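You operate a simulated robot arm through the tools that you are given. There is no shell and no other tool.

The job below is to be done with a simulated robot arm. You get a single attempt, and the scene is never put back.

TASK
First slide the door sign to SHUT, then bolt the door and switch off the back and vats lights.
Fine: the aisle and till lights stay on.

Only the result counts: the job must be done as asked and must still hold three seconds after the hand-in. Knocking over, shifting, dropping, spilling or breaking anything else fails it.

THE ROBOT
A 7-joint arm with a two-finger parallel gripper, fixed in place. Base frame: the origin is at the foot of the arm, x ahead of it, y to its left, z up. Readings come in m, degrees, newtons and seconds.
Its first joint turns from -166.0 to 166.0 degrees. Payload 4.4 kg.
Tool frame: the origin (TCP) lies between the finger pads and is the grasp point; the fingertips stand 0.023 m ahead of it; z points along the fingers, y is the line along which they close. Largest opening 0.094 m; finger width 0.038, thickness 0.01; the body of the gripper, 0.054 by 0.096 m, starts 0.039 m behind the TCP.
Orientation is that of the tool frame in the base frame, as a unit quaternion [x, y, z, w]. With the fingers straight down and closing along the base's y, the tool's x points along the base's -x, its y along +y and its z along -z.

THE INTERFACE
- The arm moves only by the tool send_rows. Its argument "deltas" is a list of rows, each a list of 7 numbers: the shift along the tool's x, y, z in units of 40 mm (1.0 is 40 mm), then the turn, a rotation vector about the tool's x, y, z in units of 6 degrees (1.0 is 6 degrees), then the finger opening in m, from 0 to 0.094. In form: [[x, y, z, ax, ay, az, fingers], ...]. A call has 1 to 20 rows; each row shifts and turns the commanded pose from where the row before left it, along the tool's axes as they then stand. A call with a number of a shift or a turn outside -1 to 1 is refused whole. Rows are played at 5 a second. More than 0.05 m and 8.6 degrees between two rows, or a gripper value outside its range, and nothing of the call is played. Where a pose cannot be reached the arm comes as near as it can. A force on the tool above 70 N (or 10 N above the force at the start of the call, whichever is more), or a blocked arm, ends the call early, and 0.2 s more pass. The fingers move at their own pace (about 0.072 m/s each) and stop on an object; they squeeze with about 32 N. The grip force told is the motor's: it shows also when the fingers shut on nothing. Time passes only in rows, and 0.2 s behind the last, so rows that do not move let the fingers close. The reply holds the time, the measured pose of the TCP, the force on the tool along the base axes, the opening and the grip force, in the units named above and with some noise, with the torque about the TCP (base axes, N m) and any sound that the robot's microphone picked up.
- Cameras (640 x 400 px; columns grow to the right, rows downward): "scene" is fixed at [0.2127, 0.6546, 1.7675]; the picture's right is [-0.48, -0.88, 0.00], its down [-0.39, 0.21, -0.89] and it looks along [0.79, -0.43, -0.45] (base axes); focal length 368 px, centre (320, 200). "wrist" rides on the gripper at [0.086, 0.016, -0.074] in the tool frame; the picture's right is [-0.18, 0.98, 0.00], its down [-0.58, -0.11, -0.81] and it looks along [-0.79, -0.15, 0.59] (tool axes); focal length 243 px, centre (320, 200). There is no depth. A picture from a camera that has moved, and an enlarged one, comes with that camera's place and axes in the base frame and with its lens. The place of the scene camera against the robot may be out by one fixed shift of up to 0.012 m in any direction.
- snapshot(camera): a new picture of that camera. No time passes.
- inspect(camera, box): a new picture of the part [left, top, right, bottom] of that camera's present view, enlarged. No time passes.
- close_job(): hands the job in; it is judged then, once.

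Nothing tells you positions but the pictures and the camera data. Unless the task says otherwise, let go and move clear before handing in.

The tools are called after "Call:" as name(argument=value, ...) on one line, values as JSON. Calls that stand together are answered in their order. send_rows: Moves the arm, as the interface text tells. Its arguments: {"type":"object","properties":{"deltas":{"type":"array"}},"required":["deltas"]} The other tools are called the same way: snapshot (camera) takes a picture; inspect (camera, box) takes an enlarged picture of a part of a camera's view; close_job () hands the job in.

At the start:

```text
clock: 0.0
position: [0.7199, 0.0204, 1.5508]
tcp_rot: [0.0, 1.0, 0.0, 0.001]
ft_force: [-0.7, -0.8, 0.1]
ft_torque: [0.0, -0.01, -0.01]
gripper_width: 0.0941
grasp_force: 0.0
```

scene: 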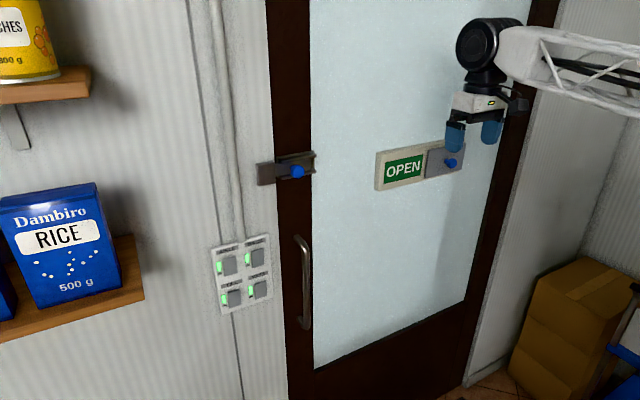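
wrist: 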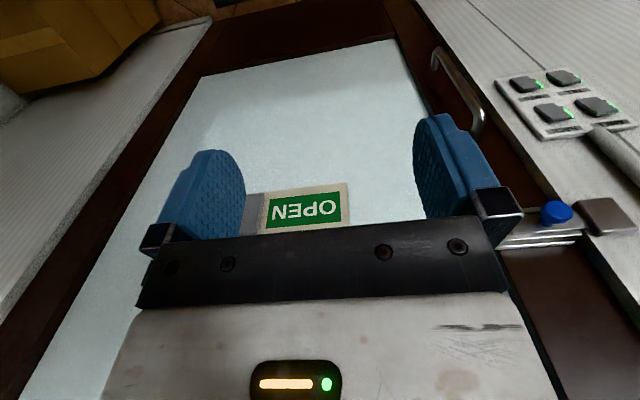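

I see a door with an OPEN sign with a sliding cover and blue knob, a bolt with a blue knob to its left, and a panel of four switches on the wall. I'll enlarge these parts first to read the labels.

Call:
inspect(camera="scene", box=[200, 220, 290, 330])

Call:
inspect(camera="scene", box=[360, 120, 500, 210])

Call:
inspect(camera="scene", box=[240, 130, 340, 200])

Call:
inspect(camera="wrist", box=[480, 50, 640, 150])

Call:
inspect(camera="wrist", box=[480, 150, 640, 260])

```text
3.64 times, centred on (245, 275) of scene
camera zoom: at [0.2127, 0.6546, 1.7675], right [-0.48, -0.88, 0.0], down [-0.39, 0.21, -0.89], along [0.79, -0.43, -0.45], focal length 1340 px, centre (593, -73)
```

zoom: 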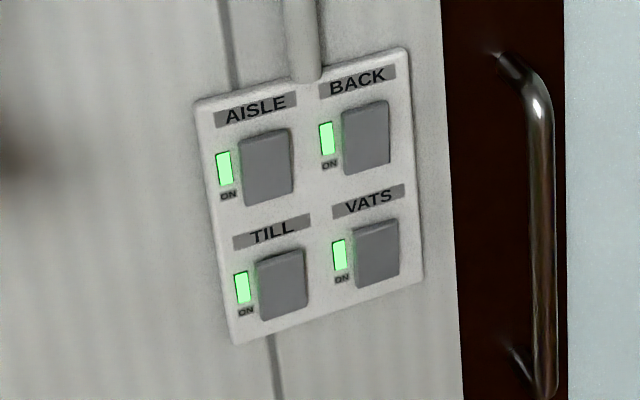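

```text
4.44 times, centred on (430, 165) of scene
camera zoom: at [0.2127, 0.6546, 1.7675], right [-0.48, -0.88, 0.0], down [-0.39, 0.21, -0.89], along [0.79, -0.43, -0.45], focal length 1637 px, centre (-169, 356)
```

zoom: 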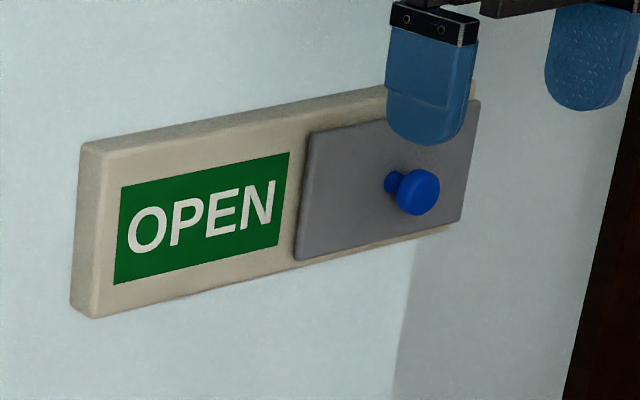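

```text
5.71 times, centred on (290, 165) of scene
camera zoom: at [0.2127, 0.6546, 1.7675], right [-0.48, -0.88, 0.0], down [-0.39, 0.21, -0.89], along [0.79, -0.43, -0.45], focal length 2105 px, centre (491, 400)
```

zoom: 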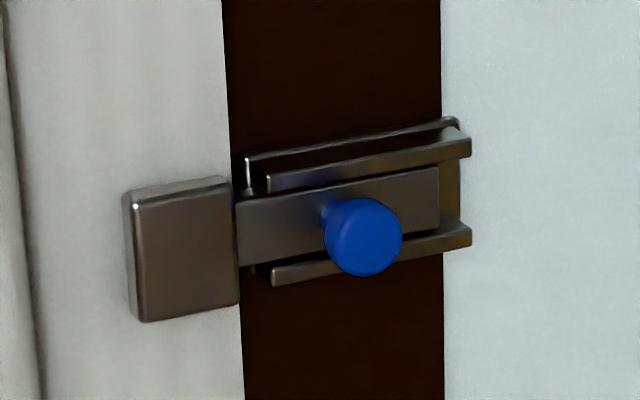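

```text
4.00 times, centred on (560, 100) of wrist
camera zoom: at [0.6312, 0.0359, 1.6245], right [0.18, 0.98, 0.0], down [0.58, -0.11, 0.81], along [0.79, -0.15, -0.59], focal length 970 px, centre (-640, 600)
```

zoom: 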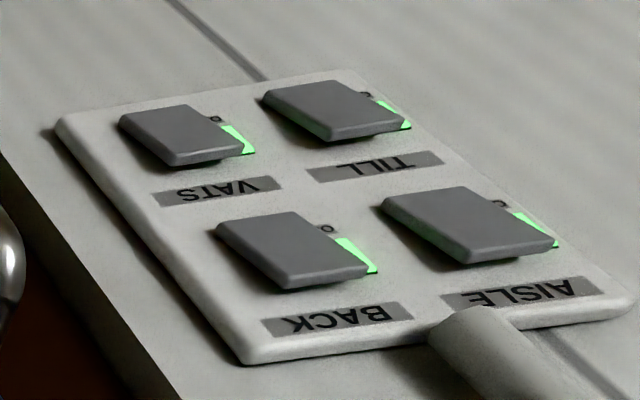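

```text
3.64 times, centred on (560, 205) of wrist
camera zoom: at [0.6312, 0.0359, 1.6245], right [0.18, 0.98, 0.0], down [0.58, -0.11, 0.81], along [0.79, -0.15, -0.59], focal length 882 px, centre (-553, 182)
```

zoom: 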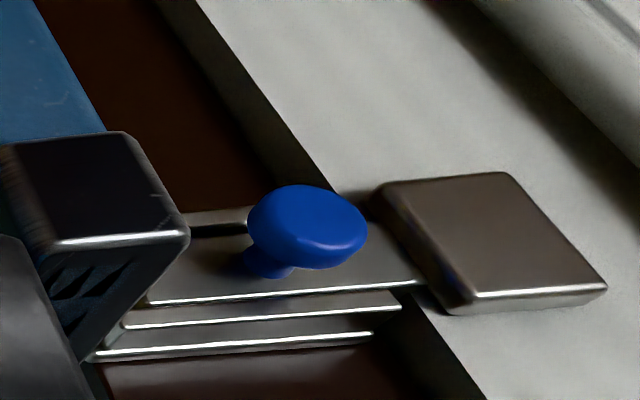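

The pictures put the wall and door facing straight back at the arm (-x). I estimate the sign knob near (0.975, -0.233, 1.358), the bolt knob near (0.968, 0.306, 1.435), BACK near (0.98, 0.419, 1.216) and VATS near (0.98, 0.420, 1.113). Next I'll turn the tool to point at the door (+x), standing well clear.

Call:
send_rows(deltas=[[0, 0, 0, 0, -1, 0, 0.094], [0, 0, 0, 0, -1, 0, 0.094], [0, 0, 0, 0, -1, 0, 0.094], [0, 0, 0, 0, -1, 0, 0.094], [0, 0, 0, 0, -1, 0, 0.094], [0, 0, 0, 0, -1, 0, 0.094], [0, 0, 0, 0, -1, 0, 0.094]])

```text
clock: 1.6
position: [0.7194, 0.021, 1.5489]
tcp_rot: [0.001, 0.934, -0.001, 0.358]
ft_force: [0.9, -0.6, -0.6]
ft_torque: [-0.01, -0.02, 0.02]
gripper_width: 0.094
grasp_force: 0.1
```

The turn is going as planned, with the tool now tilted forward. I'll finish turning to horizontal and look.

Call:
send_rows(deltas=[[0, 0, 0, 0, -1, 0, 0.094], [0, 0, 0, 0, -1, 0, 0.094], [0, 0, 0, 0, -1, 0, 0.094], [0, 0, 0, 0, -1, 0, 0.094], [0, 0, 0, 0, -1, 0, 0.094], [0, 0, 0, 0, -1, 0, 0.094], [0, 0, 0, 0, -1, 0, 0.094], [0, 0, 0, 0, -1, 0, 0.094], [0, 0, 0, 0, 0, 0, 0.094]])

Call:
snapshot(camera="wrist")

Call:
snapshot(camera="scene")

```text
clock: 3.6
position: [0.7178, 0.02, 1.5528]
tcp_rot: [0.0, 0.706, 0.0, 0.708]
ft_force: [0.9, 0.6, -0.5]
ft_torque: [-0.06, -0.08, 0.01]
gripper_width: 0.0939
grasp_force: 0.0
```

```text
taken
camera wrist: at [0.6428, 0.036, 1.4659], right [0.0, 0.98, 0.18], down [-0.81, -0.11, 0.58], along [0.59, -0.15, 0.79], focal length 243 px, centre (320, 200)
```

wrist: 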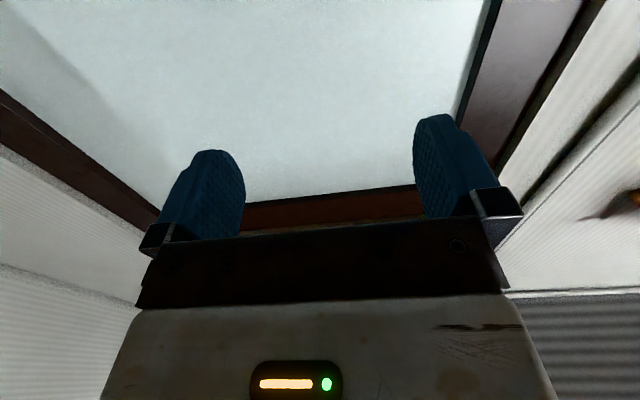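

```text
taken
```

scene: 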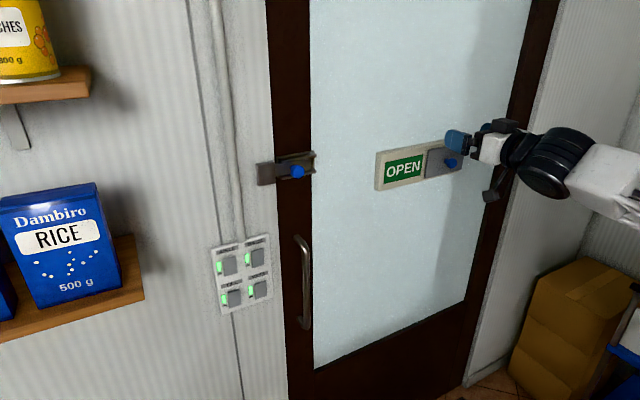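

The tool now points level at the door with the fingers closing sideways. I'll move to a standoff in front of the sign knob, at about (0.85, -0.23, 1.36).

Call:
send_rows(deltas=[[0.6025, -0.78, 0.4125, 0, 0, 0, 0.08], [0.6025, -0.78, 0.4125, 0, 0, 0, 0.08], [0.6025, -0.78, 0.4125, 0, 0, 0, 0.08], [0.6025, -0.78, 0.4125, 0, 0, 0, 0.08], [0.6025, -0.78, 0.4125, 0, 0, 0, 0.08], [0.6025, -0.78, 0.4125, 0, 0, 0, 0.08], [0.6025, -0.78, 0.4125, 0, 0, 0, 0.08], [0.6025, -0.78, 0.4125, 0, 0, 0, 0.08], [0, 0, 0, 0, 0, 0, 0.08]])

Call:
snapshot(camera="wrist")

Call:
snapshot(camera="scene")

```text
clock: 5.6
position: [0.8511, -0.2297, 1.3566]
tcp_rot: [0.0, 0.707, -0.001, 0.707]
ft_force: [0.4, -0.6, -0.2]
ft_torque: [0.0, -0.02, 0.02]
gripper_width: 0.0798
grasp_force: 0.0
```

```text
taken
camera wrist: at [0.7755, -0.2139, 1.2707], right [0.0, 0.98, 0.18], down [-0.81, -0.11, 0.58], along [0.59, -0.15, 0.79], focal length 243 px, centre (320, 200)
```

wrist: 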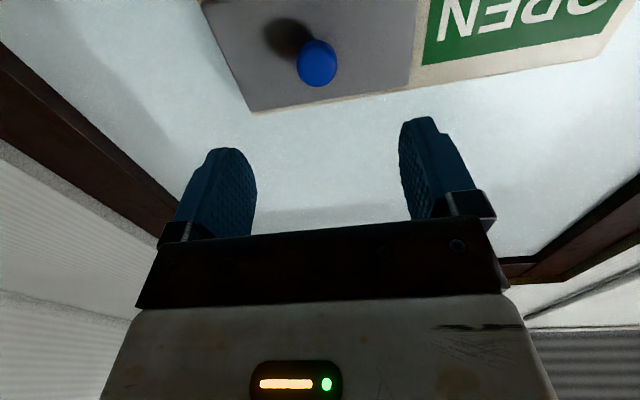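

```text
taken
```

scene: 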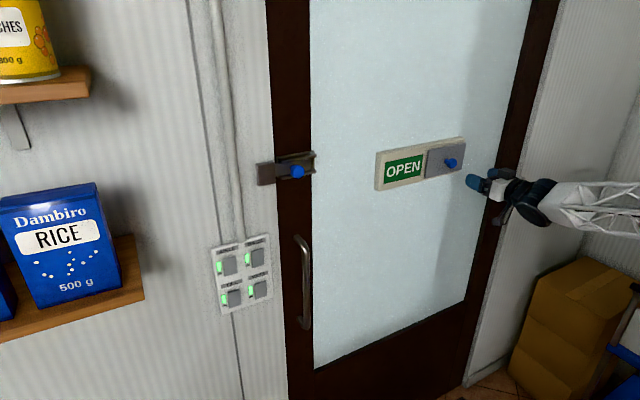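

From here the wrist view puts the knob at y ≈ -0.2325, z ≈ 1.357, between the fingers. I'll approach straight ahead.

Call:
send_rows(deltas=[[0, -0.07, 0.5, 0, 0, 0, 0.08], [0, 0, 0.5, 0, 0, 0, 0.08], [0, 0, 0.5, 0, 0, 0, 0.08], [0, 0, 0.5, 0, 0, 0, 0.08], [0, 0, 0, 0, 0, 0, 0.08]])

Call:
snapshot(camera="wrist")

Call:
inspect(camera="scene", box=[360, 120, 500, 210])

```text
clock: 6.8
position: [0.9314, -0.2311, 1.3573]
tcp_rot: [0.0, 0.707, 0.0, 0.707]
ft_force: [-0.1, 0.3, 0.0]
ft_torque: [-0.01, -0.01, -0.03]
gripper_width: 0.08
grasp_force: 0.1
```

```text
taken
camera wrist: at [0.8554, -0.2162, 1.2714], right [0.0, 0.98, 0.18], down [-0.81, -0.11, 0.58], along [0.59, -0.15, 0.79], focal length 243 px, centre (320, 200)
```

wrist: 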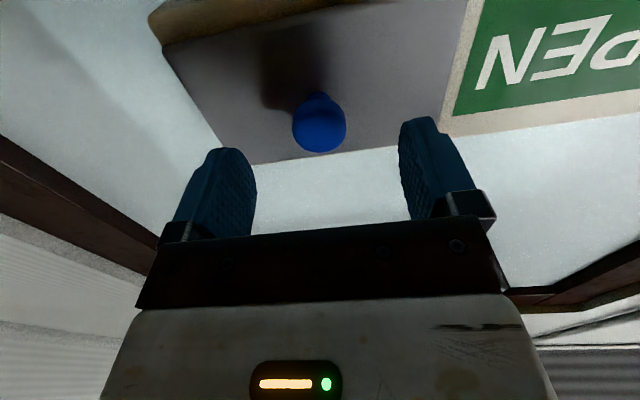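

```text
4.44 times, centred on (430, 165) of scene
camera zoom: at [0.2127, 0.6546, 1.7675], right [-0.48, -0.88, 0.0], down [-0.39, 0.21, -0.89], along [0.79, -0.43, -0.45], focal length 1637 px, centre (-169, 356)
```

zoom: 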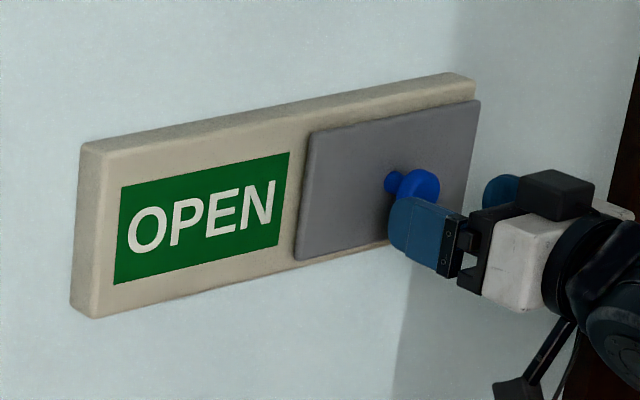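

The knob head sits at about (0.976, -0.233, 1.359). I'll go 30 mm further so the pads straddle the head, then close.

Call:
send_rows(deltas=[[-0.03, -0.03, 0.4, 0, 0, 0, 0.08], [0, 0, 0.35, 0, 0, 0, 0.08], [0, 0, 0, 0, 0, 0, 0.08]])

Call:
snapshot(camera="wrist")

Call:
inspect(camera="scene", box=[360, 120, 500, 210])

```text
clock: 7.6
position: [0.9614, -0.2335, 1.3584]
tcp_rot: [-0.001, 0.707, 0.001, 0.707]
ft_force: [0.2, 0.6, 0.0]
ft_torque: [0.03, -0.01, 0.02]
gripper_width: 0.0798
grasp_force: 0.0
```

```text
taken
camera wrist: at [0.8856, -0.2177, 1.2722], right [0.0, 0.98, 0.18], down [-0.81, -0.11, 0.58], along [0.59, -0.15, 0.79], focal length 243 px, centre (320, 200)
```

wrist: 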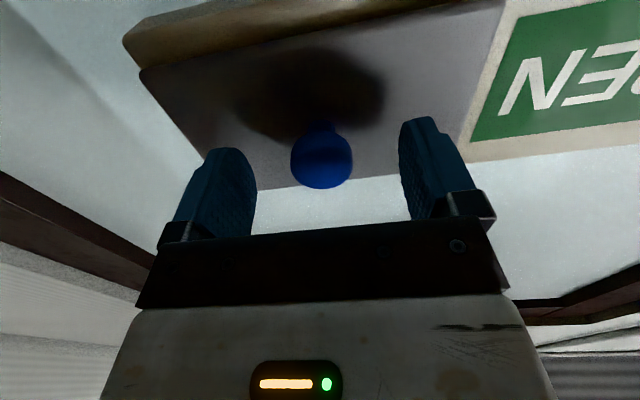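

```text
4.44 times, centred on (430, 165) of scene
camera zoom: at [0.2127, 0.6546, 1.7675], right [-0.48, -0.88, 0.0], down [-0.39, 0.21, -0.89], along [0.79, -0.43, -0.45], focal length 1637 px, centre (-169, 356)
```

zoom: 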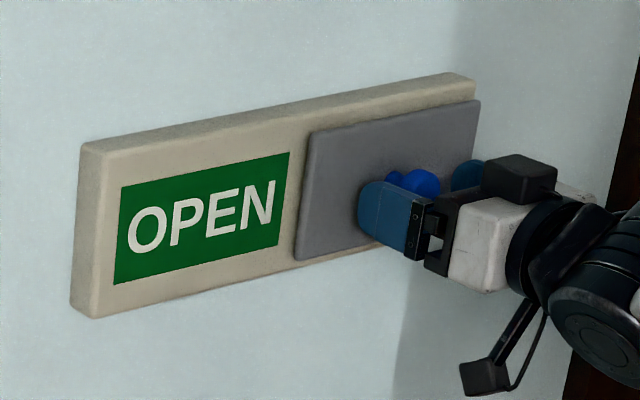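

The fingers straddle the knob without touching anything. I'll close on it.

Call:
send_rows(deltas=[[0, 0, 0, 0, 0, 0, 0.02], [0, 0, 0, 0, 0, 0, 0.02], [0, 0, 0, 0, 0, 0, 0.02], [0, 0, 0, 0, 0, 0, 0.02]])

```text
clock: 8.6
position: [0.9612, -0.2324, 1.3585]
tcp_rot: [0.0, 0.707, -0.001, 0.707]
ft_force: [-0.8, 6.8, -1.2]
ft_torque: [0.01, -0.07, 0.19]
gripper_width: 0.0309
grasp_force: 44.6
```

The knob is held (30.9 mm). I'll slide the cover left (+y) over OPEN, 140 mm first.

Call:
send_rows(deltas=[[0, 0.3, 0, 0, 0, 0, 0.02], [0, 0.4, 0, 0, 0, 0, 0.02], [0, 0.4, 0, 0, 0, 0, 0.02], [0, 0.4, 0, 0, 0, 0, 0.02], [0, 0.4, 0, 0, 0, 0, 0.02], [0, 0.4, 0, 0, 0, 0, 0.02], [0, 0.4, 0, 0, 0, 0, 0.02], [0, 0.4, 0, 0, 0, 0, 0.02], [0, 0.3, 0, 0, 0, 0, 0.02]])

Call:
inspect(camera="scene", box=[340, 110, 500, 210])

```text
clock: 10.6
position: [0.961, -0.0987, 1.3594]
tcp_rot: [0.0, 0.707, 0.0, 0.707]
ft_force: [7.1, -0.3, 5.8]
ft_torque: [-0.01, 0.01, -0.1]
gripper_width: 0.0309
grasp_force: 45.4
```

```text
4.00 times, centred on (420, 160) of scene
camera zoom: at [0.2127, 0.6546, 1.7675], right [-0.48, -0.88, 0.0], down [-0.39, 0.21, -0.89], along [0.79, -0.43, -0.45], focal length 1473 px, centre (-80, 360)
```

zoom: 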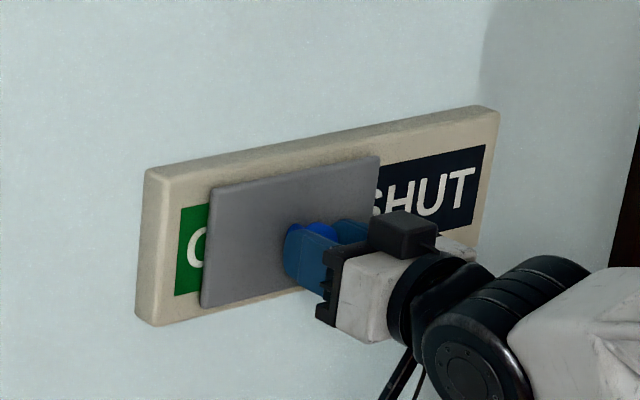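

SHUT is showing and about 25–35 mm is left to cover. I'll continue left in small steps and watch the force for the stop.

Call:
send_rows(deltas=[[0, 0.25, 0, 0, 0, 0, 0.02], [0, 0.25, 0, 0, 0, 0, 0.02], [0, 0.15, 0, 0, 0, 0, 0.02]])

Call:
inspect(camera="scene", box=[340, 110, 500, 210])

```text
clock: 11.4
position: [0.9609, -0.0714, 1.3578]
tcp_rot: [-0.001, 0.708, 0.001, 0.707]
ft_force: [2.8, -0.2, 5.6]
ft_torque: [-0.04, -0.17, 0.0]
gripper_width: 0.0309
grasp_force: 45.1
```

```text
4.00 times, centred on (420, 160) of scene
camera zoom: at [0.2127, 0.6546, 1.7675], right [-0.48, -0.88, 0.0], down [-0.39, 0.21, -0.89], along [0.79, -0.43, -0.45], focal length 1473 px, centre (-80, 360)
```

zoom: 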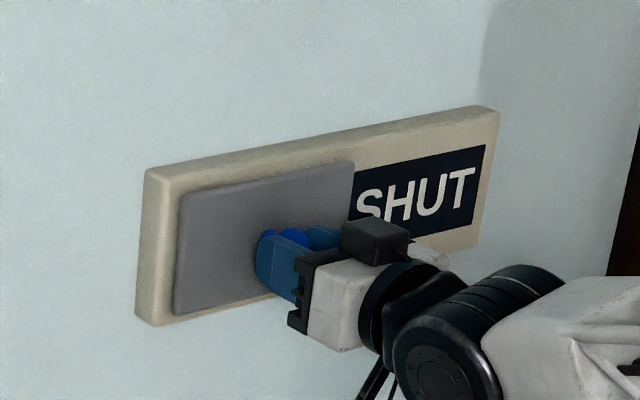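

OPEN is hidden, but the cover still seems short of its end stop. I'll go on gently until it resists.

Call:
send_rows(deltas=[[0, 0.12, 0, 0, 0, 0, 0.02], [0, 0.12, 0, 0, 0, 0, 0.02], [0, 0.12, 0, 0, 0, 0, 0.02]])

Call:
inspect(camera="scene", box=[340, 110, 500, 210])

```text
clock: 12.1
position: [0.9607, -0.0678, 1.3585]
tcp_rot: [0.005, 0.707, -0.002, 0.707]
ft_force: [1.2, -36.1, 1.3]
ft_torque: [0.18, -0.1, -0.74]
gripper_width: 0.031
grasp_force: 45.5
stopped in row 3: the force on the tool passed its limit at 78 N (the readings are from after the stop); the commanded pose is now the measured one
```

```text
4.00 times, centred on (420, 160) of scene
camera zoom: at [0.2127, 0.6546, 1.7675], right [-0.48, -0.88, 0.0], down [-0.39, 0.21, -0.89], along [0.79, -0.43, -0.45], focal length 1473 px, centre (-80, 360)
```

zoom: 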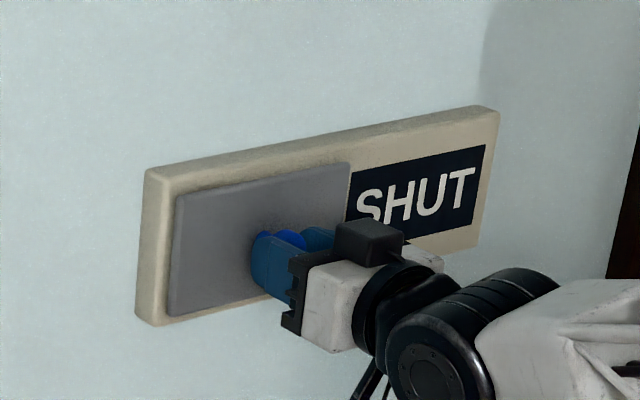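

The cover has reached its stop and SHUT is fully exposed. I'll open, back straight off, and check that the cover stays put.

Call:
send_rows(deltas=[[0, 0, 0, 0, 0, 0, 0.07], [0, 0, 0, 0, 0, 0, 0.07], [0, 0, 0, 0, 0, 0, 0.07], [0, 0, -0.5, 0, 0, 0, 0.07], [0, 0, -0.8, 0, 0, 0, 0.07], [0, 0, -1, 0, 0, 0, 0.07], [0, 0, -1, 0, 0, 0, 0.07], [0, 0, 0, 0, 0, 0, 0.07]])

Call:
inspect(camera="scene", box=[340, 110, 500, 210])

```text
clock: 13.9
position: [0.8281, -0.0642, 1.3599]
tcp_rot: [0.004, 0.707, -0.002, 0.707]
ft_force: [0.2, -0.1, -0.3]
ft_torque: [-0.02, -0.01, -0.03]
gripper_width: 0.07
grasp_force: 0.0
```

```text
4.00 times, centred on (420, 160) of scene
camera zoom: at [0.2127, 0.6546, 1.7675], right [-0.48, -0.88, 0.0], down [-0.39, 0.21, -0.89], along [0.79, -0.43, -0.45], focal length 1473 px, centre (-80, 360)
```

zoom: 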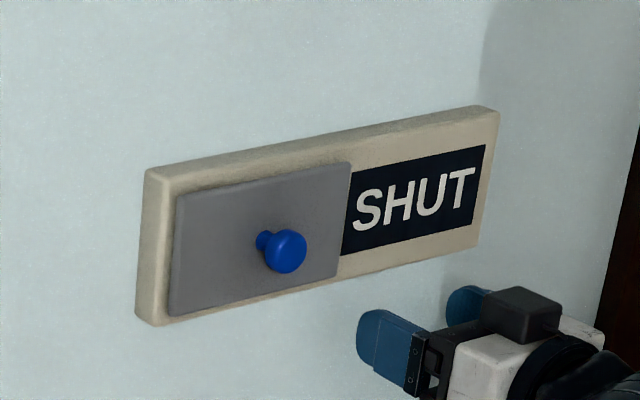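

The sign is done. Now I'll move to a standoff in front of the bolt knob near (0.82, 0.30, 1.435).

Call:
send_rows(deltas=[[-0.17, 0.83, -0.02, 0, 0, 0, 0.07], [-0.17, 0.83, -0.02, 0, 0, 0, 0.07], [-0.17, 0.83, -0.02, 0, 0, 0, 0.07], [-0.17, 0.83, -0.02, 0, 0, 0, 0.07], [-0.17, 0.83, -0.02, 0, 0, 0, 0.07], [-0.17, 0.83, -0.02, 0, 0, 0, 0.07], [-0.17, 0.83, -0.02, 0, 0, 0, 0.07], [-0.17, 0.83, -0.02, 0, 0, 0, 0.07], [-0.17, 0.83, -0.02, 0, 0, 0, 0.07], [-0.17, 0.83, -0.02, 0, 0, 0, 0.07], [-0.17, 0.83, -0.02, 0, 0, 0, 0.07], [0, 0, 0, 0, 0, 0, 0.07]])

Call:
snapshot(camera="wrist")

Call:
snapshot(camera="scene")

```text
clock: 16.5
position: [0.8219, 0.3029, 1.4341]
tcp_rot: [0.004, 0.707, -0.002, 0.707]
ft_force: [0.0, 0.1, -1.1]
ft_torque: [0.01, -0.01, -0.01]
gripper_width: 0.0699
grasp_force: 0.0
```

```text
taken
camera wrist: at [0.7459, 0.3185, 1.3473], right [0.01, 0.98, 0.19], down [-0.81, -0.11, 0.58], along [0.59, -0.15, 0.79], focal length 243 px, centre (320, 200)
```

wrist: 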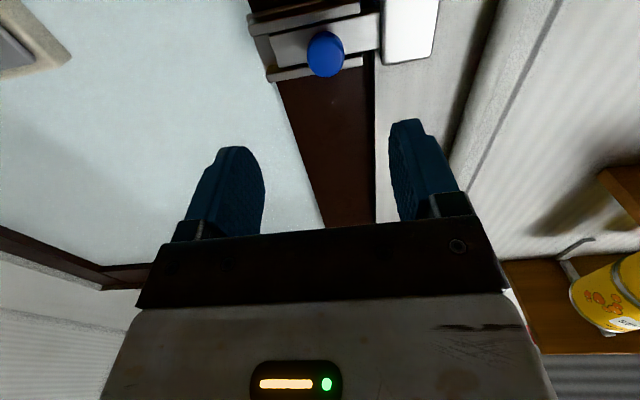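

```text
taken
```

scene: 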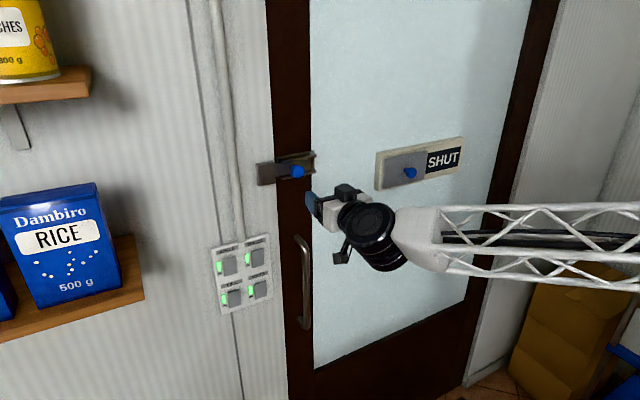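

The bolt knob is ahead at about (0.966, 0.306, 1.438). A keeper block sits just left of it, so a left finger might hit it. I'll look closer to see the depths.

Call:
inspect(camera="wrist", box=[230, 0, 460, 144])

Call:
inspect(camera="scene", box=[245, 140, 325, 190])

```text
2.78 times, centred on (345, 72) of wrist
camera zoom: at [0.7459, 0.3185, 1.3473], right [0.01, 0.98, 0.19], down [-0.81, -0.11, 0.58], along [0.59, -0.15, 0.79], focal length 674 px, centre (251, 556)
```

zoom: 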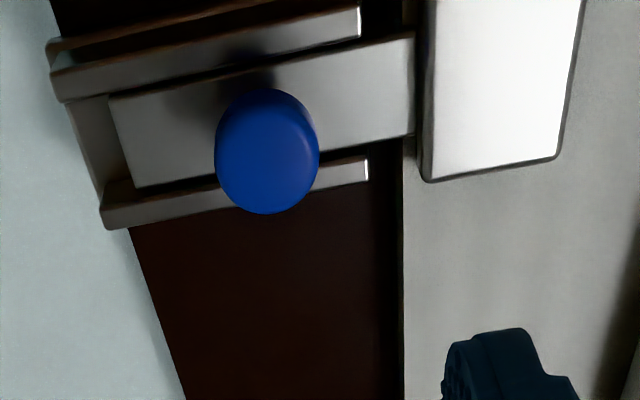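

```text
8.00 times, centred on (285, 165) of scene
camera zoom: at [0.2127, 0.6546, 1.7675], right [-0.48, -0.88, 0.0], down [-0.39, 0.21, -0.89], along [0.79, -0.43, -0.45], focal length 2947 px, centre (600, 480)
```

zoom: 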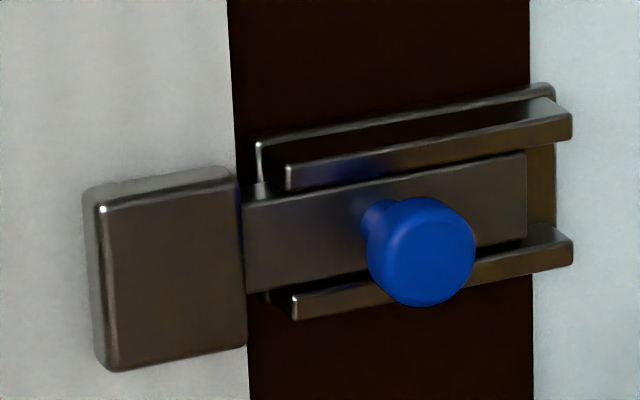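

The keeper face is at about x = 0.987 and the rails at 0.991. The knob head is nearer, at about 0.964, so gripping with the tips at 0.978 clears both. I'll approach straight to TCP x ≈ 0.945 and check.

Call:
send_rows(deltas=[[-0.06, 0.09, 0.6, 0, 0, 0, 0.07], [0, 0, 0.6, 0, 0, 0, 0.07], [0, 0, 0.6, 0, 0, 0, 0.07], [0, 0, 0.6, 0, 0, 0, 0.07], [0, 0, 0.6, 0, 0, 0, 0.07], [0, 0, 0, 0, 0, 0, 0.07]])

Call:
snapshot(camera="wrist")

Call:
inspect(camera="scene", box=[245, 140, 325, 190])

```text
clock: 17.9
position: [0.9419, 0.3046, 1.4381]
tcp_rot: [0.002, 0.707, -0.002, 0.707]
ft_force: [0.8, 0.3, -0.1]
ft_torque: [-0.02, 0.02, -0.02]
gripper_width: 0.07
grasp_force: 0.0
```

```text
taken
camera wrist: at [0.8666, 0.3208, 1.3505], right [0.01, 0.98, 0.19], down [-0.81, -0.11, 0.58], along [0.59, -0.15, 0.79], focal length 243 px, centre (320, 200)
```

wrist: 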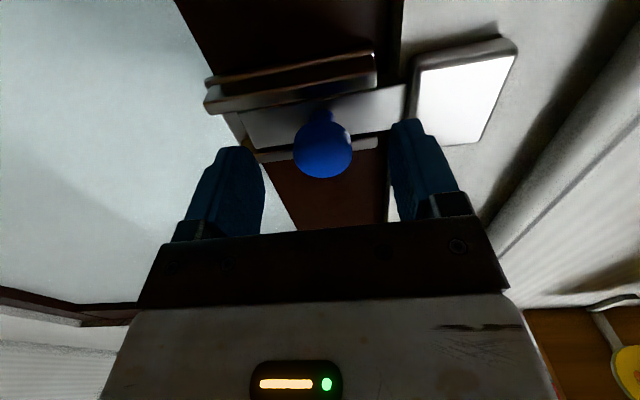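

```text
8.00 times, centred on (285, 165) of scene
camera zoom: at [0.2127, 0.6546, 1.7675], right [-0.48, -0.88, 0.0], down [-0.39, 0.21, -0.89], along [0.79, -0.43, -0.45], focal length 2947 px, centre (600, 480)
```

zoom: 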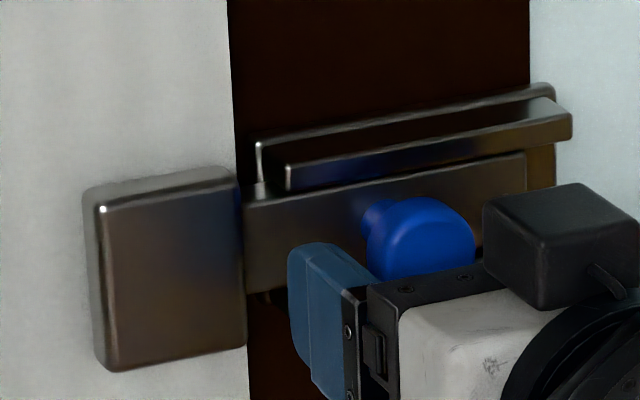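

The knob is centred between the fingers at (0.964, 0.306, 1.437). I'll go 12 mm further and grip.

Call:
send_rows(deltas=[[0, 0.03, 0.3, 0, 0, 0, 0.07], [0, 0, 0, 0, 0, 0, 0.07], [0, 0, 0, 0, 0, 0, 0.02], [0, 0, 0, 0, 0, 0, 0.02], [0, 0, 0, 0, 0, 0, 0.02], [0, 0, 0, 0, 0, 0, 0.02]])

Call:
snapshot(camera="wrist")

```text
clock: 19.3
position: [0.9538, 0.3048, 1.4366]
tcp_rot: [0.002, 0.707, -0.001, 0.707]
ft_force: [5.2, 2.2, 2.2]
ft_torque: [0.02, -0.03, 0.05]
gripper_width: 0.0307
grasp_force: 45.4
```

```text
taken
camera wrist: at [0.8786, 0.3215, 1.3503], right [0.01, 0.98, 0.19], down [-0.81, -0.11, 0.58], along [0.59, -0.15, 0.79], focal length 243 px, centre (320, 200)
```

wrist: 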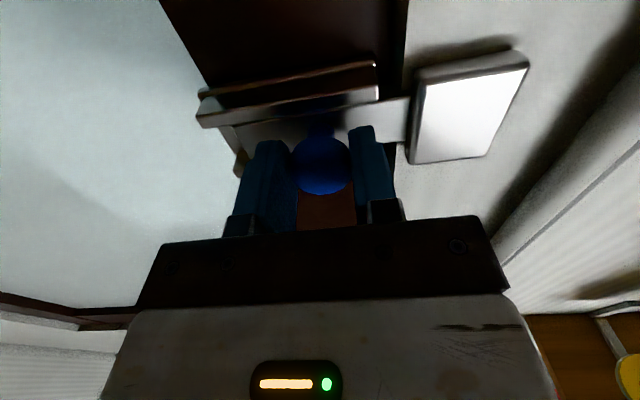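

I have the bolt knob gripped. I'll slide it left (+y) in small steps towards the keeper.

Call:
send_rows(deltas=[[0, 0.15, 0, 0, 0, 0, 0.02], [0, 0.2, 0, 0, 0, 0, 0.02], [0, 0.2, 0, 0, 0, 0, 0.02], [0, 0.2, 0, 0, 0, 0, 0.02]])

Call:
snapshot(camera="wrist")

Call:
inspect(camera="scene", box=[245, 140, 325, 190])

```text
clock: 20.3
position: [0.9538, 0.3353, 1.4352]
tcp_rot: [0.001, 0.707, -0.001, 0.707]
ft_force: [-3.9, 0.1, 1.6]
ft_torque: [0.0, 0.08, 0.02]
gripper_width: 0.0309
grasp_force: 45.3
```

```text
taken
camera wrist: at [0.8787, 0.3522, 1.3503], right [0.0, 0.98, 0.19], down [-0.81, -0.11, 0.58], along [0.59, -0.15, 0.79], focal length 243 px, centre (320, 200)
```

wrist: 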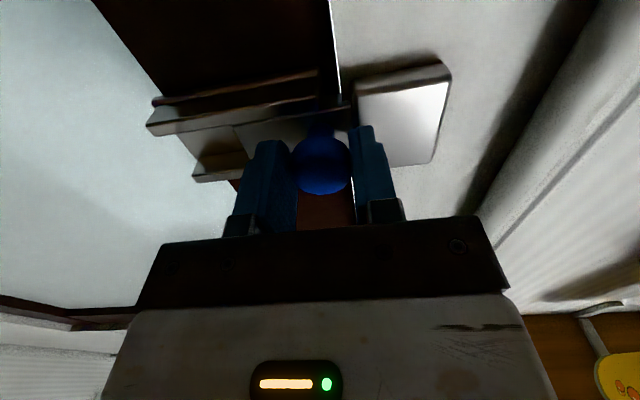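

```text
8.00 times, centred on (285, 165) of scene
camera zoom: at [0.2127, 0.6546, 1.7675], right [-0.48, -0.88, 0.0], down [-0.39, 0.21, -0.89], along [0.79, -0.43, -0.45], focal length 2947 px, centre (600, 480)
```

zoom: 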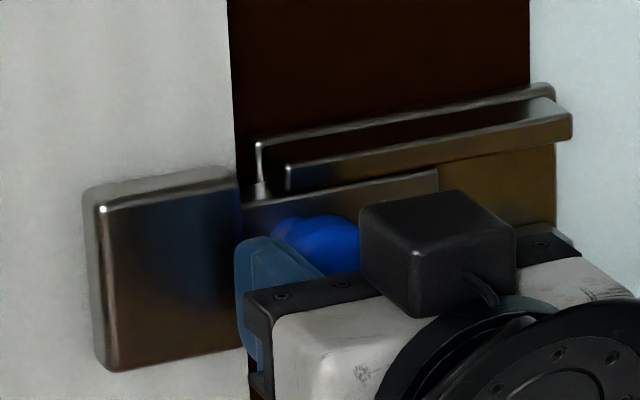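

The bolt is sliding into the keeper with little resistance. I'll continue in small steps until it stops.

Call:
send_rows(deltas=[[0, 0.12, 0, 0, 0, 0, 0.02], [0, 0.12, 0, 0, 0, 0, 0.02], [0, 0.12, 0, 0, 0, 0, 0.02], [0, 0.12, 0, 0, 0, 0, 0.02], [0, 0.12, 0, 0, 0, 0, 0.02], [0, 0.12, 0, 0, 0, 0, 0.02]])

Call:
snapshot(camera="wrist")

Call:
inspect(camera="scene", box=[245, 140, 325, 190])

```text
clock: 21.3
position: [0.9559, 0.3466, 1.4372]
tcp_rot: [0.005, 0.707, -0.004, 0.707]
ft_force: [-19.9, -29.1, -1.0]
ft_torque: [0.07, -0.21, -0.6]
gripper_width: 0.0309
grasp_force: 45.2
stopped in row 4: the force on the tool passed its limit at 79 N (the readings are from after the stop); the commanded pose is now the measured one
```

```text
taken
camera wrist: at [0.8803, 0.3632, 1.3505], right [0.01, 0.98, 0.19], down [-0.81, -0.1, 0.58], along [0.59, -0.16, 0.79], focal length 243 px, centre (320, 200)
```

wrist: 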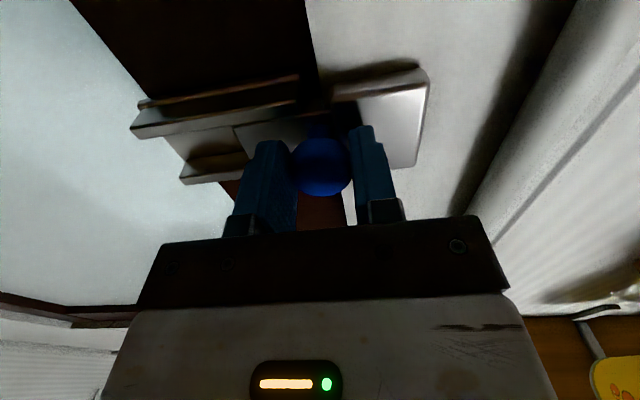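

```text
8.00 times, centred on (285, 165) of scene
camera zoom: at [0.2127, 0.6546, 1.7675], right [-0.48, -0.88, 0.0], down [-0.39, 0.21, -0.89], along [0.79, -0.43, -0.45], focal length 2947 px, centre (600, 480)
```

zoom: 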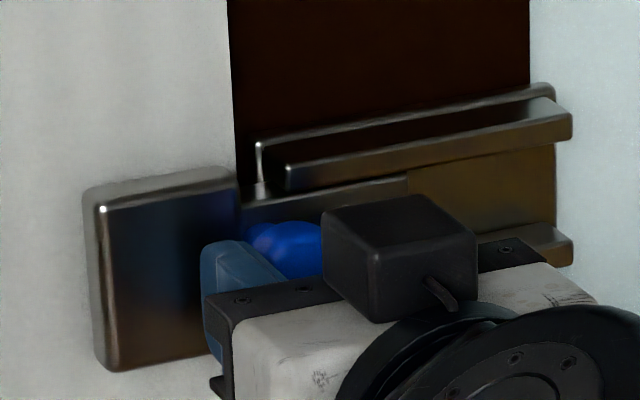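

The bolt stopped after about 42 mm of travel. I'll release, back off and look at how far it is engaged.

Call:
send_rows(deltas=[[0, 0, 0, 0, 0, 0, 0.06], [0, 0, 0, 0, 0, 0, 0.06], [0, 0, 0, 0, 0, 0, 0.06], [0, 0, -0.5, 0, 0, 0, 0.06], [0, 0, -0.8, 0, 0, 0, 0.06], [0, 0, -1, 0, 0, 0, 0.06], [0, 0, -1, 0, 0, 0, 0.06], [0, 0, 0, 0, 0, 0, 0.06]])

Call:
inspect(camera="wrist", box=[200, 0, 440, 150])

Call:
inspect(camera="scene", box=[245, 140, 325, 190])

Call:
snapshot(camera="scene")

```text
clock: 23.1
position: [0.824, 0.3494, 1.4368]
tcp_rot: [0.005, 0.707, -0.004, 0.707]
ft_force: [-1.2, -0.6, 0.2]
ft_torque: [0.01, 0.01, -0.02]
gripper_width: 0.0599
grasp_force: 0.0
```

```text
2.67 times, centred on (320, 75) of wrist
camera zoom: at [0.7487, 0.3667, 1.3501], right [0.01, 0.98, 0.19], down [-0.81, -0.1, 0.58], along [0.59, -0.16, 0.79], focal length 647 px, centre (320, 533)
```

zoom: 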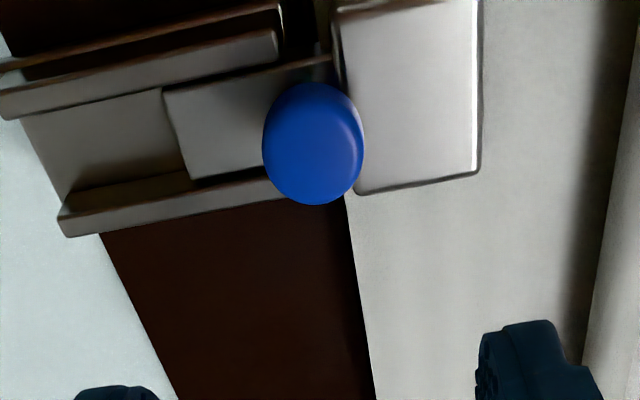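

```text
8.00 times, centred on (285, 165) of scene
camera zoom: at [0.2127, 0.6546, 1.7675], right [-0.48, -0.88, 0.0], down [-0.39, 0.21, -0.89], along [0.79, -0.43, -0.45], focal length 2947 px, centre (600, 480)
```

zoom: 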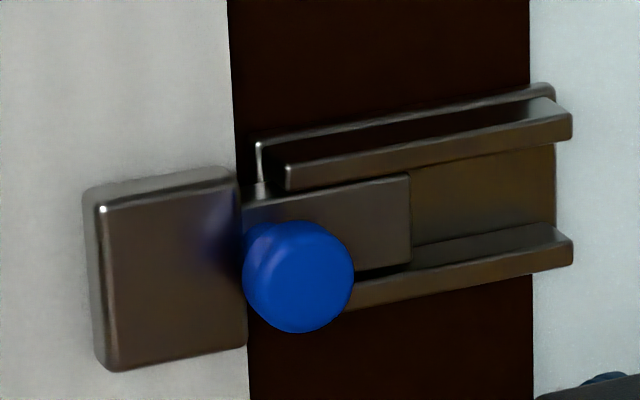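

```text
taken
```

scene: 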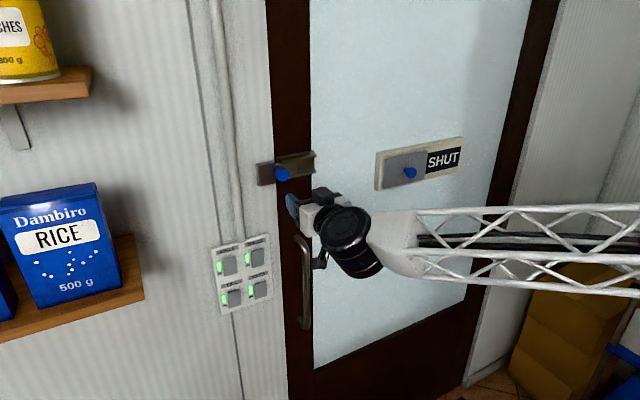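

The bolt is home, with the knob against the keeper. Next I'll close the fingers and move to a standoff in front of the BACK switch to study the switch shape.

Call:
send_rows(deltas=[[0.9, 0.295, -0.1, 0, 0, 0, 0.0], [0.9, 0.295, -0.1, 0, 0, 0, 0.0], [0.9, 0.295, -0.1, 0, 0, 0, 0.0], [0.9, 0.295, -0.1, 0, 0, 0, 0.0], [0.9, 0.295, -0.1, 0, 0, 0, 0.0], [0.9, 0.295, -0.1, 0, 0, 0, 0.0], [0, 0, 0, 0, 0, 0, 0.0]])

Call:
snapshot(camera="wrist")

Call:
inspect(camera="scene", box=[200, 225, 296, 325])

Call:
snapshot(camera="scene")

```text
clock: 24.7
position: [0.8013, 0.4223, 1.2199]
tcp_rot: [0.005, 0.707, -0.003, 0.707]
ft_force: [-0.3, -0.2, 0.0]
ft_torque: [-0.01, -0.01, 0.0]
gripper_width: 0.0001
grasp_force: 32.6
```

```text
taken
camera wrist: at [0.7251, 0.439, 1.1335], right [0.01, 0.98, 0.19], down [-0.81, -0.1, 0.58], along [0.59, -0.16, 0.79], focal length 243 px, centre (320, 200)
```

wrist: 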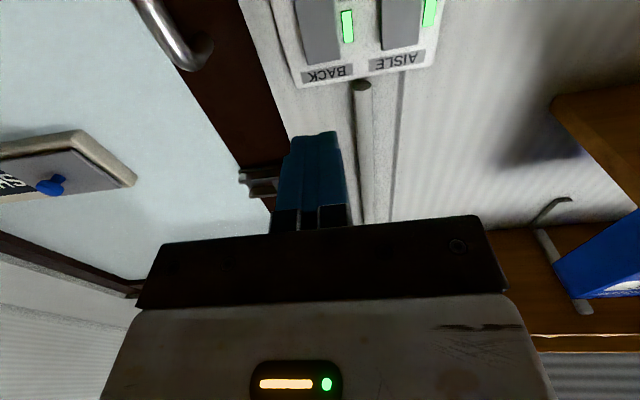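

```text
4.00 times, centred on (248, 275) of scene
camera zoom: at [0.2127, 0.6546, 1.7675], right [-0.48, -0.88, 0.0], down [-0.39, 0.21, -0.89], along [0.79, -0.43, -0.45], focal length 1473 px, centre (608, -100)
```

zoom: 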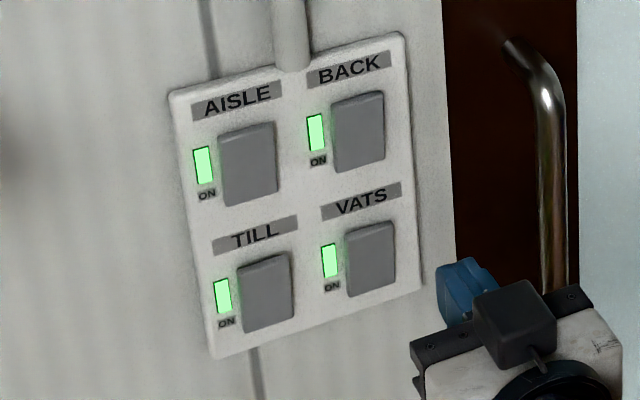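

```text
taken
```

scene: 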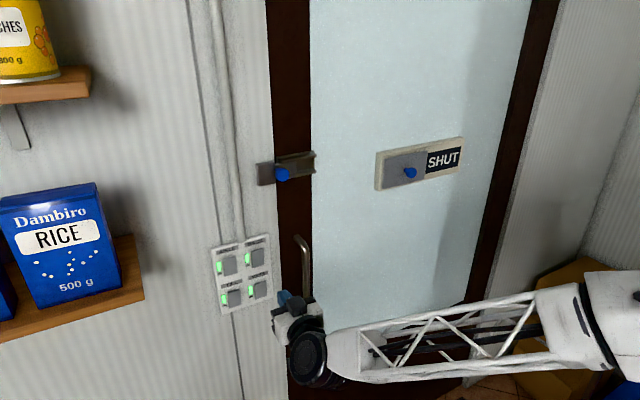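

The fingers are closed and the wrist camera sees BACK and AISLE from below. I'll zoom in on the switch shapes.

Call:
inspect(camera="wrist", box=[260, 0, 460, 125])

Call:
inspect(camera="scene", box=[236, 232, 284, 302])

```text
3.20 times, centred on (360, 62) of wrist
camera zoom: at [0.7251, 0.439, 1.1335], right [0.01, 0.98, 0.19], down [-0.81, -0.1, 0.58], along [0.59, -0.16, 0.79], focal length 776 px, centre (192, 640)
```

zoom: 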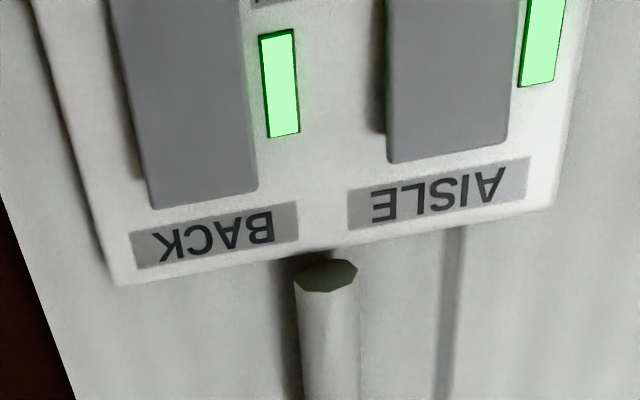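

```text
5.71 times, centred on (260, 267) of scene
camera zoom: at [0.2127, 0.6546, 1.7675], right [-0.48, -0.88, 0.0], down [-0.39, 0.21, -0.89], along [0.79, -0.43, -0.45], focal length 2105 px, centre (663, -183)
```

zoom: 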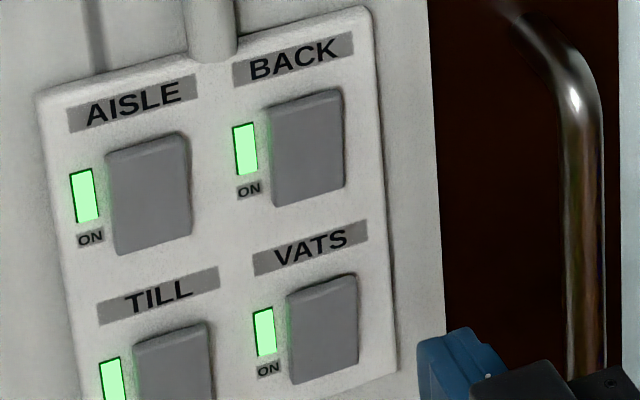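

I can't yet tell whether these are rockers or push plates. I'll lower the hand 100 mm for a full view of the panel.

Call:
send_rows(deltas=[[0.85, 0, 0, 0, 0, 0, 0.0], [0.85, 0, 0, 0, 0, 0, 0.0], [0.8, 0, 0, 0, 0, 0, 0.0], [0, 0, 0, 0, 0, 0, 0.0]])

Call:
snapshot(camera="wrist")

Call:
inspect(camera="wrist", box=[220, 0, 460, 150])

```text
clock: 25.7
position: [0.7997, 0.421, 1.1216]
tcp_rot: [0.005, 0.707, -0.004, 0.707]
ft_force: [-0.2, 0.2, 0.5]
ft_torque: [-0.01, 0.0, 0.01]
gripper_width: 0.0
grasp_force: 32.2
```

```text
taken
camera wrist: at [0.7246, 0.4387, 1.034], right [0.01, 0.98, 0.19], down [-0.81, -0.1, 0.58], along [0.59, -0.16, 0.79], focal length 243 px, centre (320, 200)
```

wrist: 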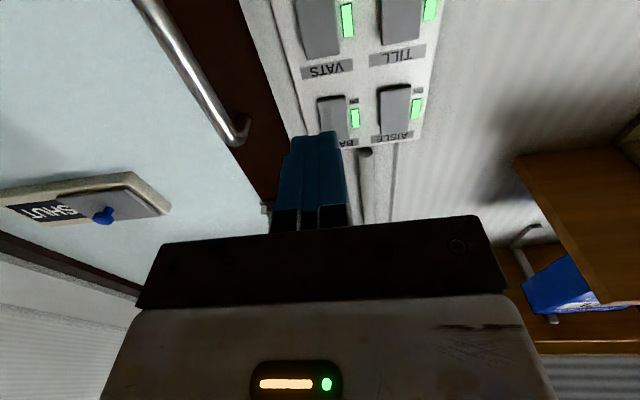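

```text
2.67 times, centred on (340, 75) of wrist
camera zoom: at [0.7246, 0.4387, 1.034], right [0.01, 0.98, 0.19], down [-0.81, -0.1, 0.58], along [0.59, -0.16, 0.79], focal length 647 px, centre (267, 533)
```

zoom: 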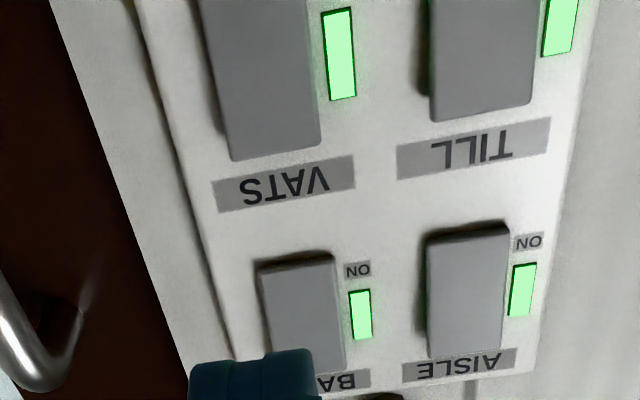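

All four paddles look alike (ON). I'll zoom further on AISLE and VATS to judge which end, if either, stands proud.

Call:
inspect(camera="wrist", box=[360, 75, 440, 150])

Call:
inspect(camera="wrist", box=[280, 0, 370, 70])

Call:
inspect(camera="scene", box=[212, 240, 242, 276])

```text
5.33 times, centred on (400, 112) of wrist
camera zoom: at [0.7246, 0.4387, 1.034], right [0.01, 0.98, 0.19], down [-0.81, -0.1, 0.58], along [0.59, -0.16, 0.79], focal length 1294 px, centre (-107, 667)
```

zoom: 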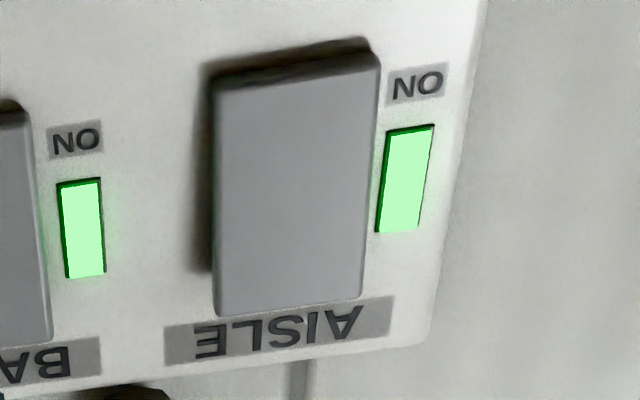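

```text
5.71 times, centred on (325, 35) of wrist
camera zoom: at [0.7246, 0.4387, 1.034], right [0.01, 0.98, 0.19], down [-0.81, -0.1, 0.58], along [0.59, -0.16, 0.79], focal length 1386 px, centre (291, 1143)
```

zoom: 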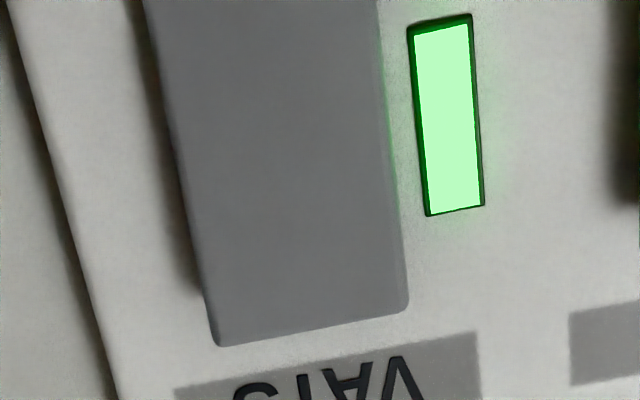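

```text
11.11 times, centred on (227, 258) of scene
camera zoom: at [0.2127, 0.6546, 1.7675], right [-0.48, -0.88, 0.0], down [-0.39, 0.21, -0.89], along [0.79, -0.43, -0.45], focal length 4093 px, centre (1353, -444)
```

zoom: 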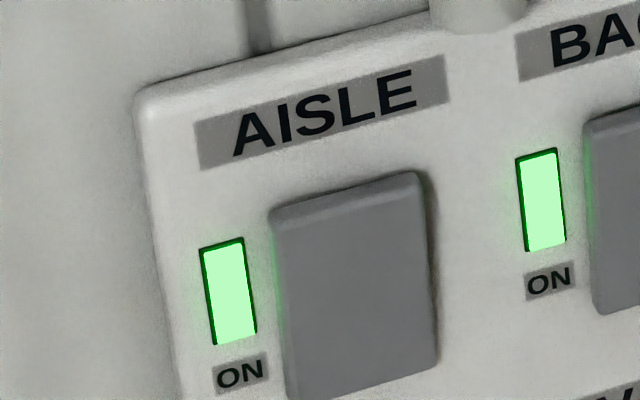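

Comparing both views, the paddles are rockers: in the ON state the top edge stands about 8 mm proud and the bottom is flush. So pressing the top half should switch a light off. I'll raise the hand to the upper half of BACK (y 0.419, z ≈ 1.240) and approach to a few millimetres short.

Call:
send_rows(deltas=[[-0.99, -0.02, 0, 0, 0, 0, 0.0], [-0.99, -0.02, 0, 0, 0, 0, 0.0], [-0.98, -0.01, 0, 0, 0, 0, 0.0], [0, 0, 0.7, 0, 0, 0, 0.0], [0, 0, 0.7, 0, 0, 0, 0.0], [0, 0, 0.7, 0, 0, 0, 0.0], [0, 0, 0.7, 0, 0, 0, 0.0], [0, 0, 0.5, 0, 0, 0, 0.0], [0, 0, 0, 0, 0, 0, 0.0]])

Call:
snapshot(camera="wrist")

Call:
inspect(camera="scene", box=[210, 220, 306, 310])

```text
clock: 27.7
position: [0.9336, 0.4167, 1.2394]
tcp_rot: [0.006, 0.707, -0.004, 0.707]
ft_force: [0.1, -0.1, 0.2]
ft_torque: [-0.03, -0.02, -0.02]
gripper_width: 0.0
grasp_force: 32.1
```

```text
taken
camera wrist: at [0.8577, 0.4345, 1.1527], right [0.01, 0.98, 0.19], down [-0.81, -0.1, 0.58], along [0.59, -0.16, 0.79], focal length 243 px, centre (320, 200)
```

wrist: 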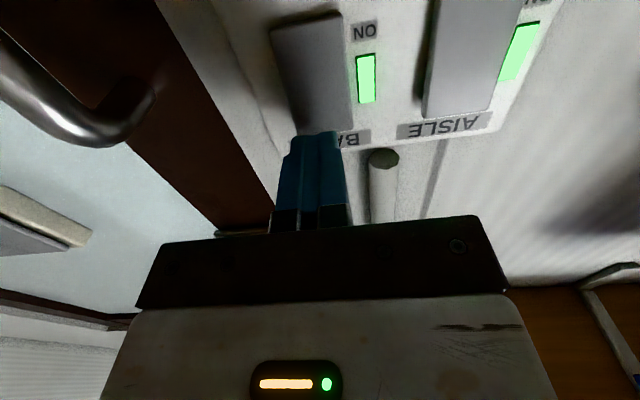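

```text
4.44 times, centred on (258, 265) of scene
camera zoom: at [0.2127, 0.6546, 1.7675], right [-0.48, -0.88, 0.0], down [-0.39, 0.21, -0.89], along [0.79, -0.43, -0.45], focal length 1637 px, centre (596, -89)
```

zoom: 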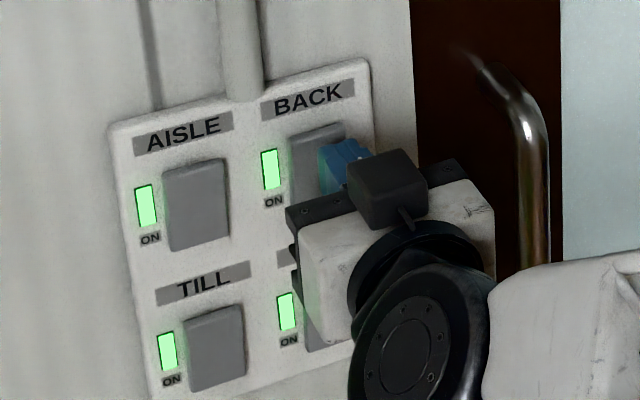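

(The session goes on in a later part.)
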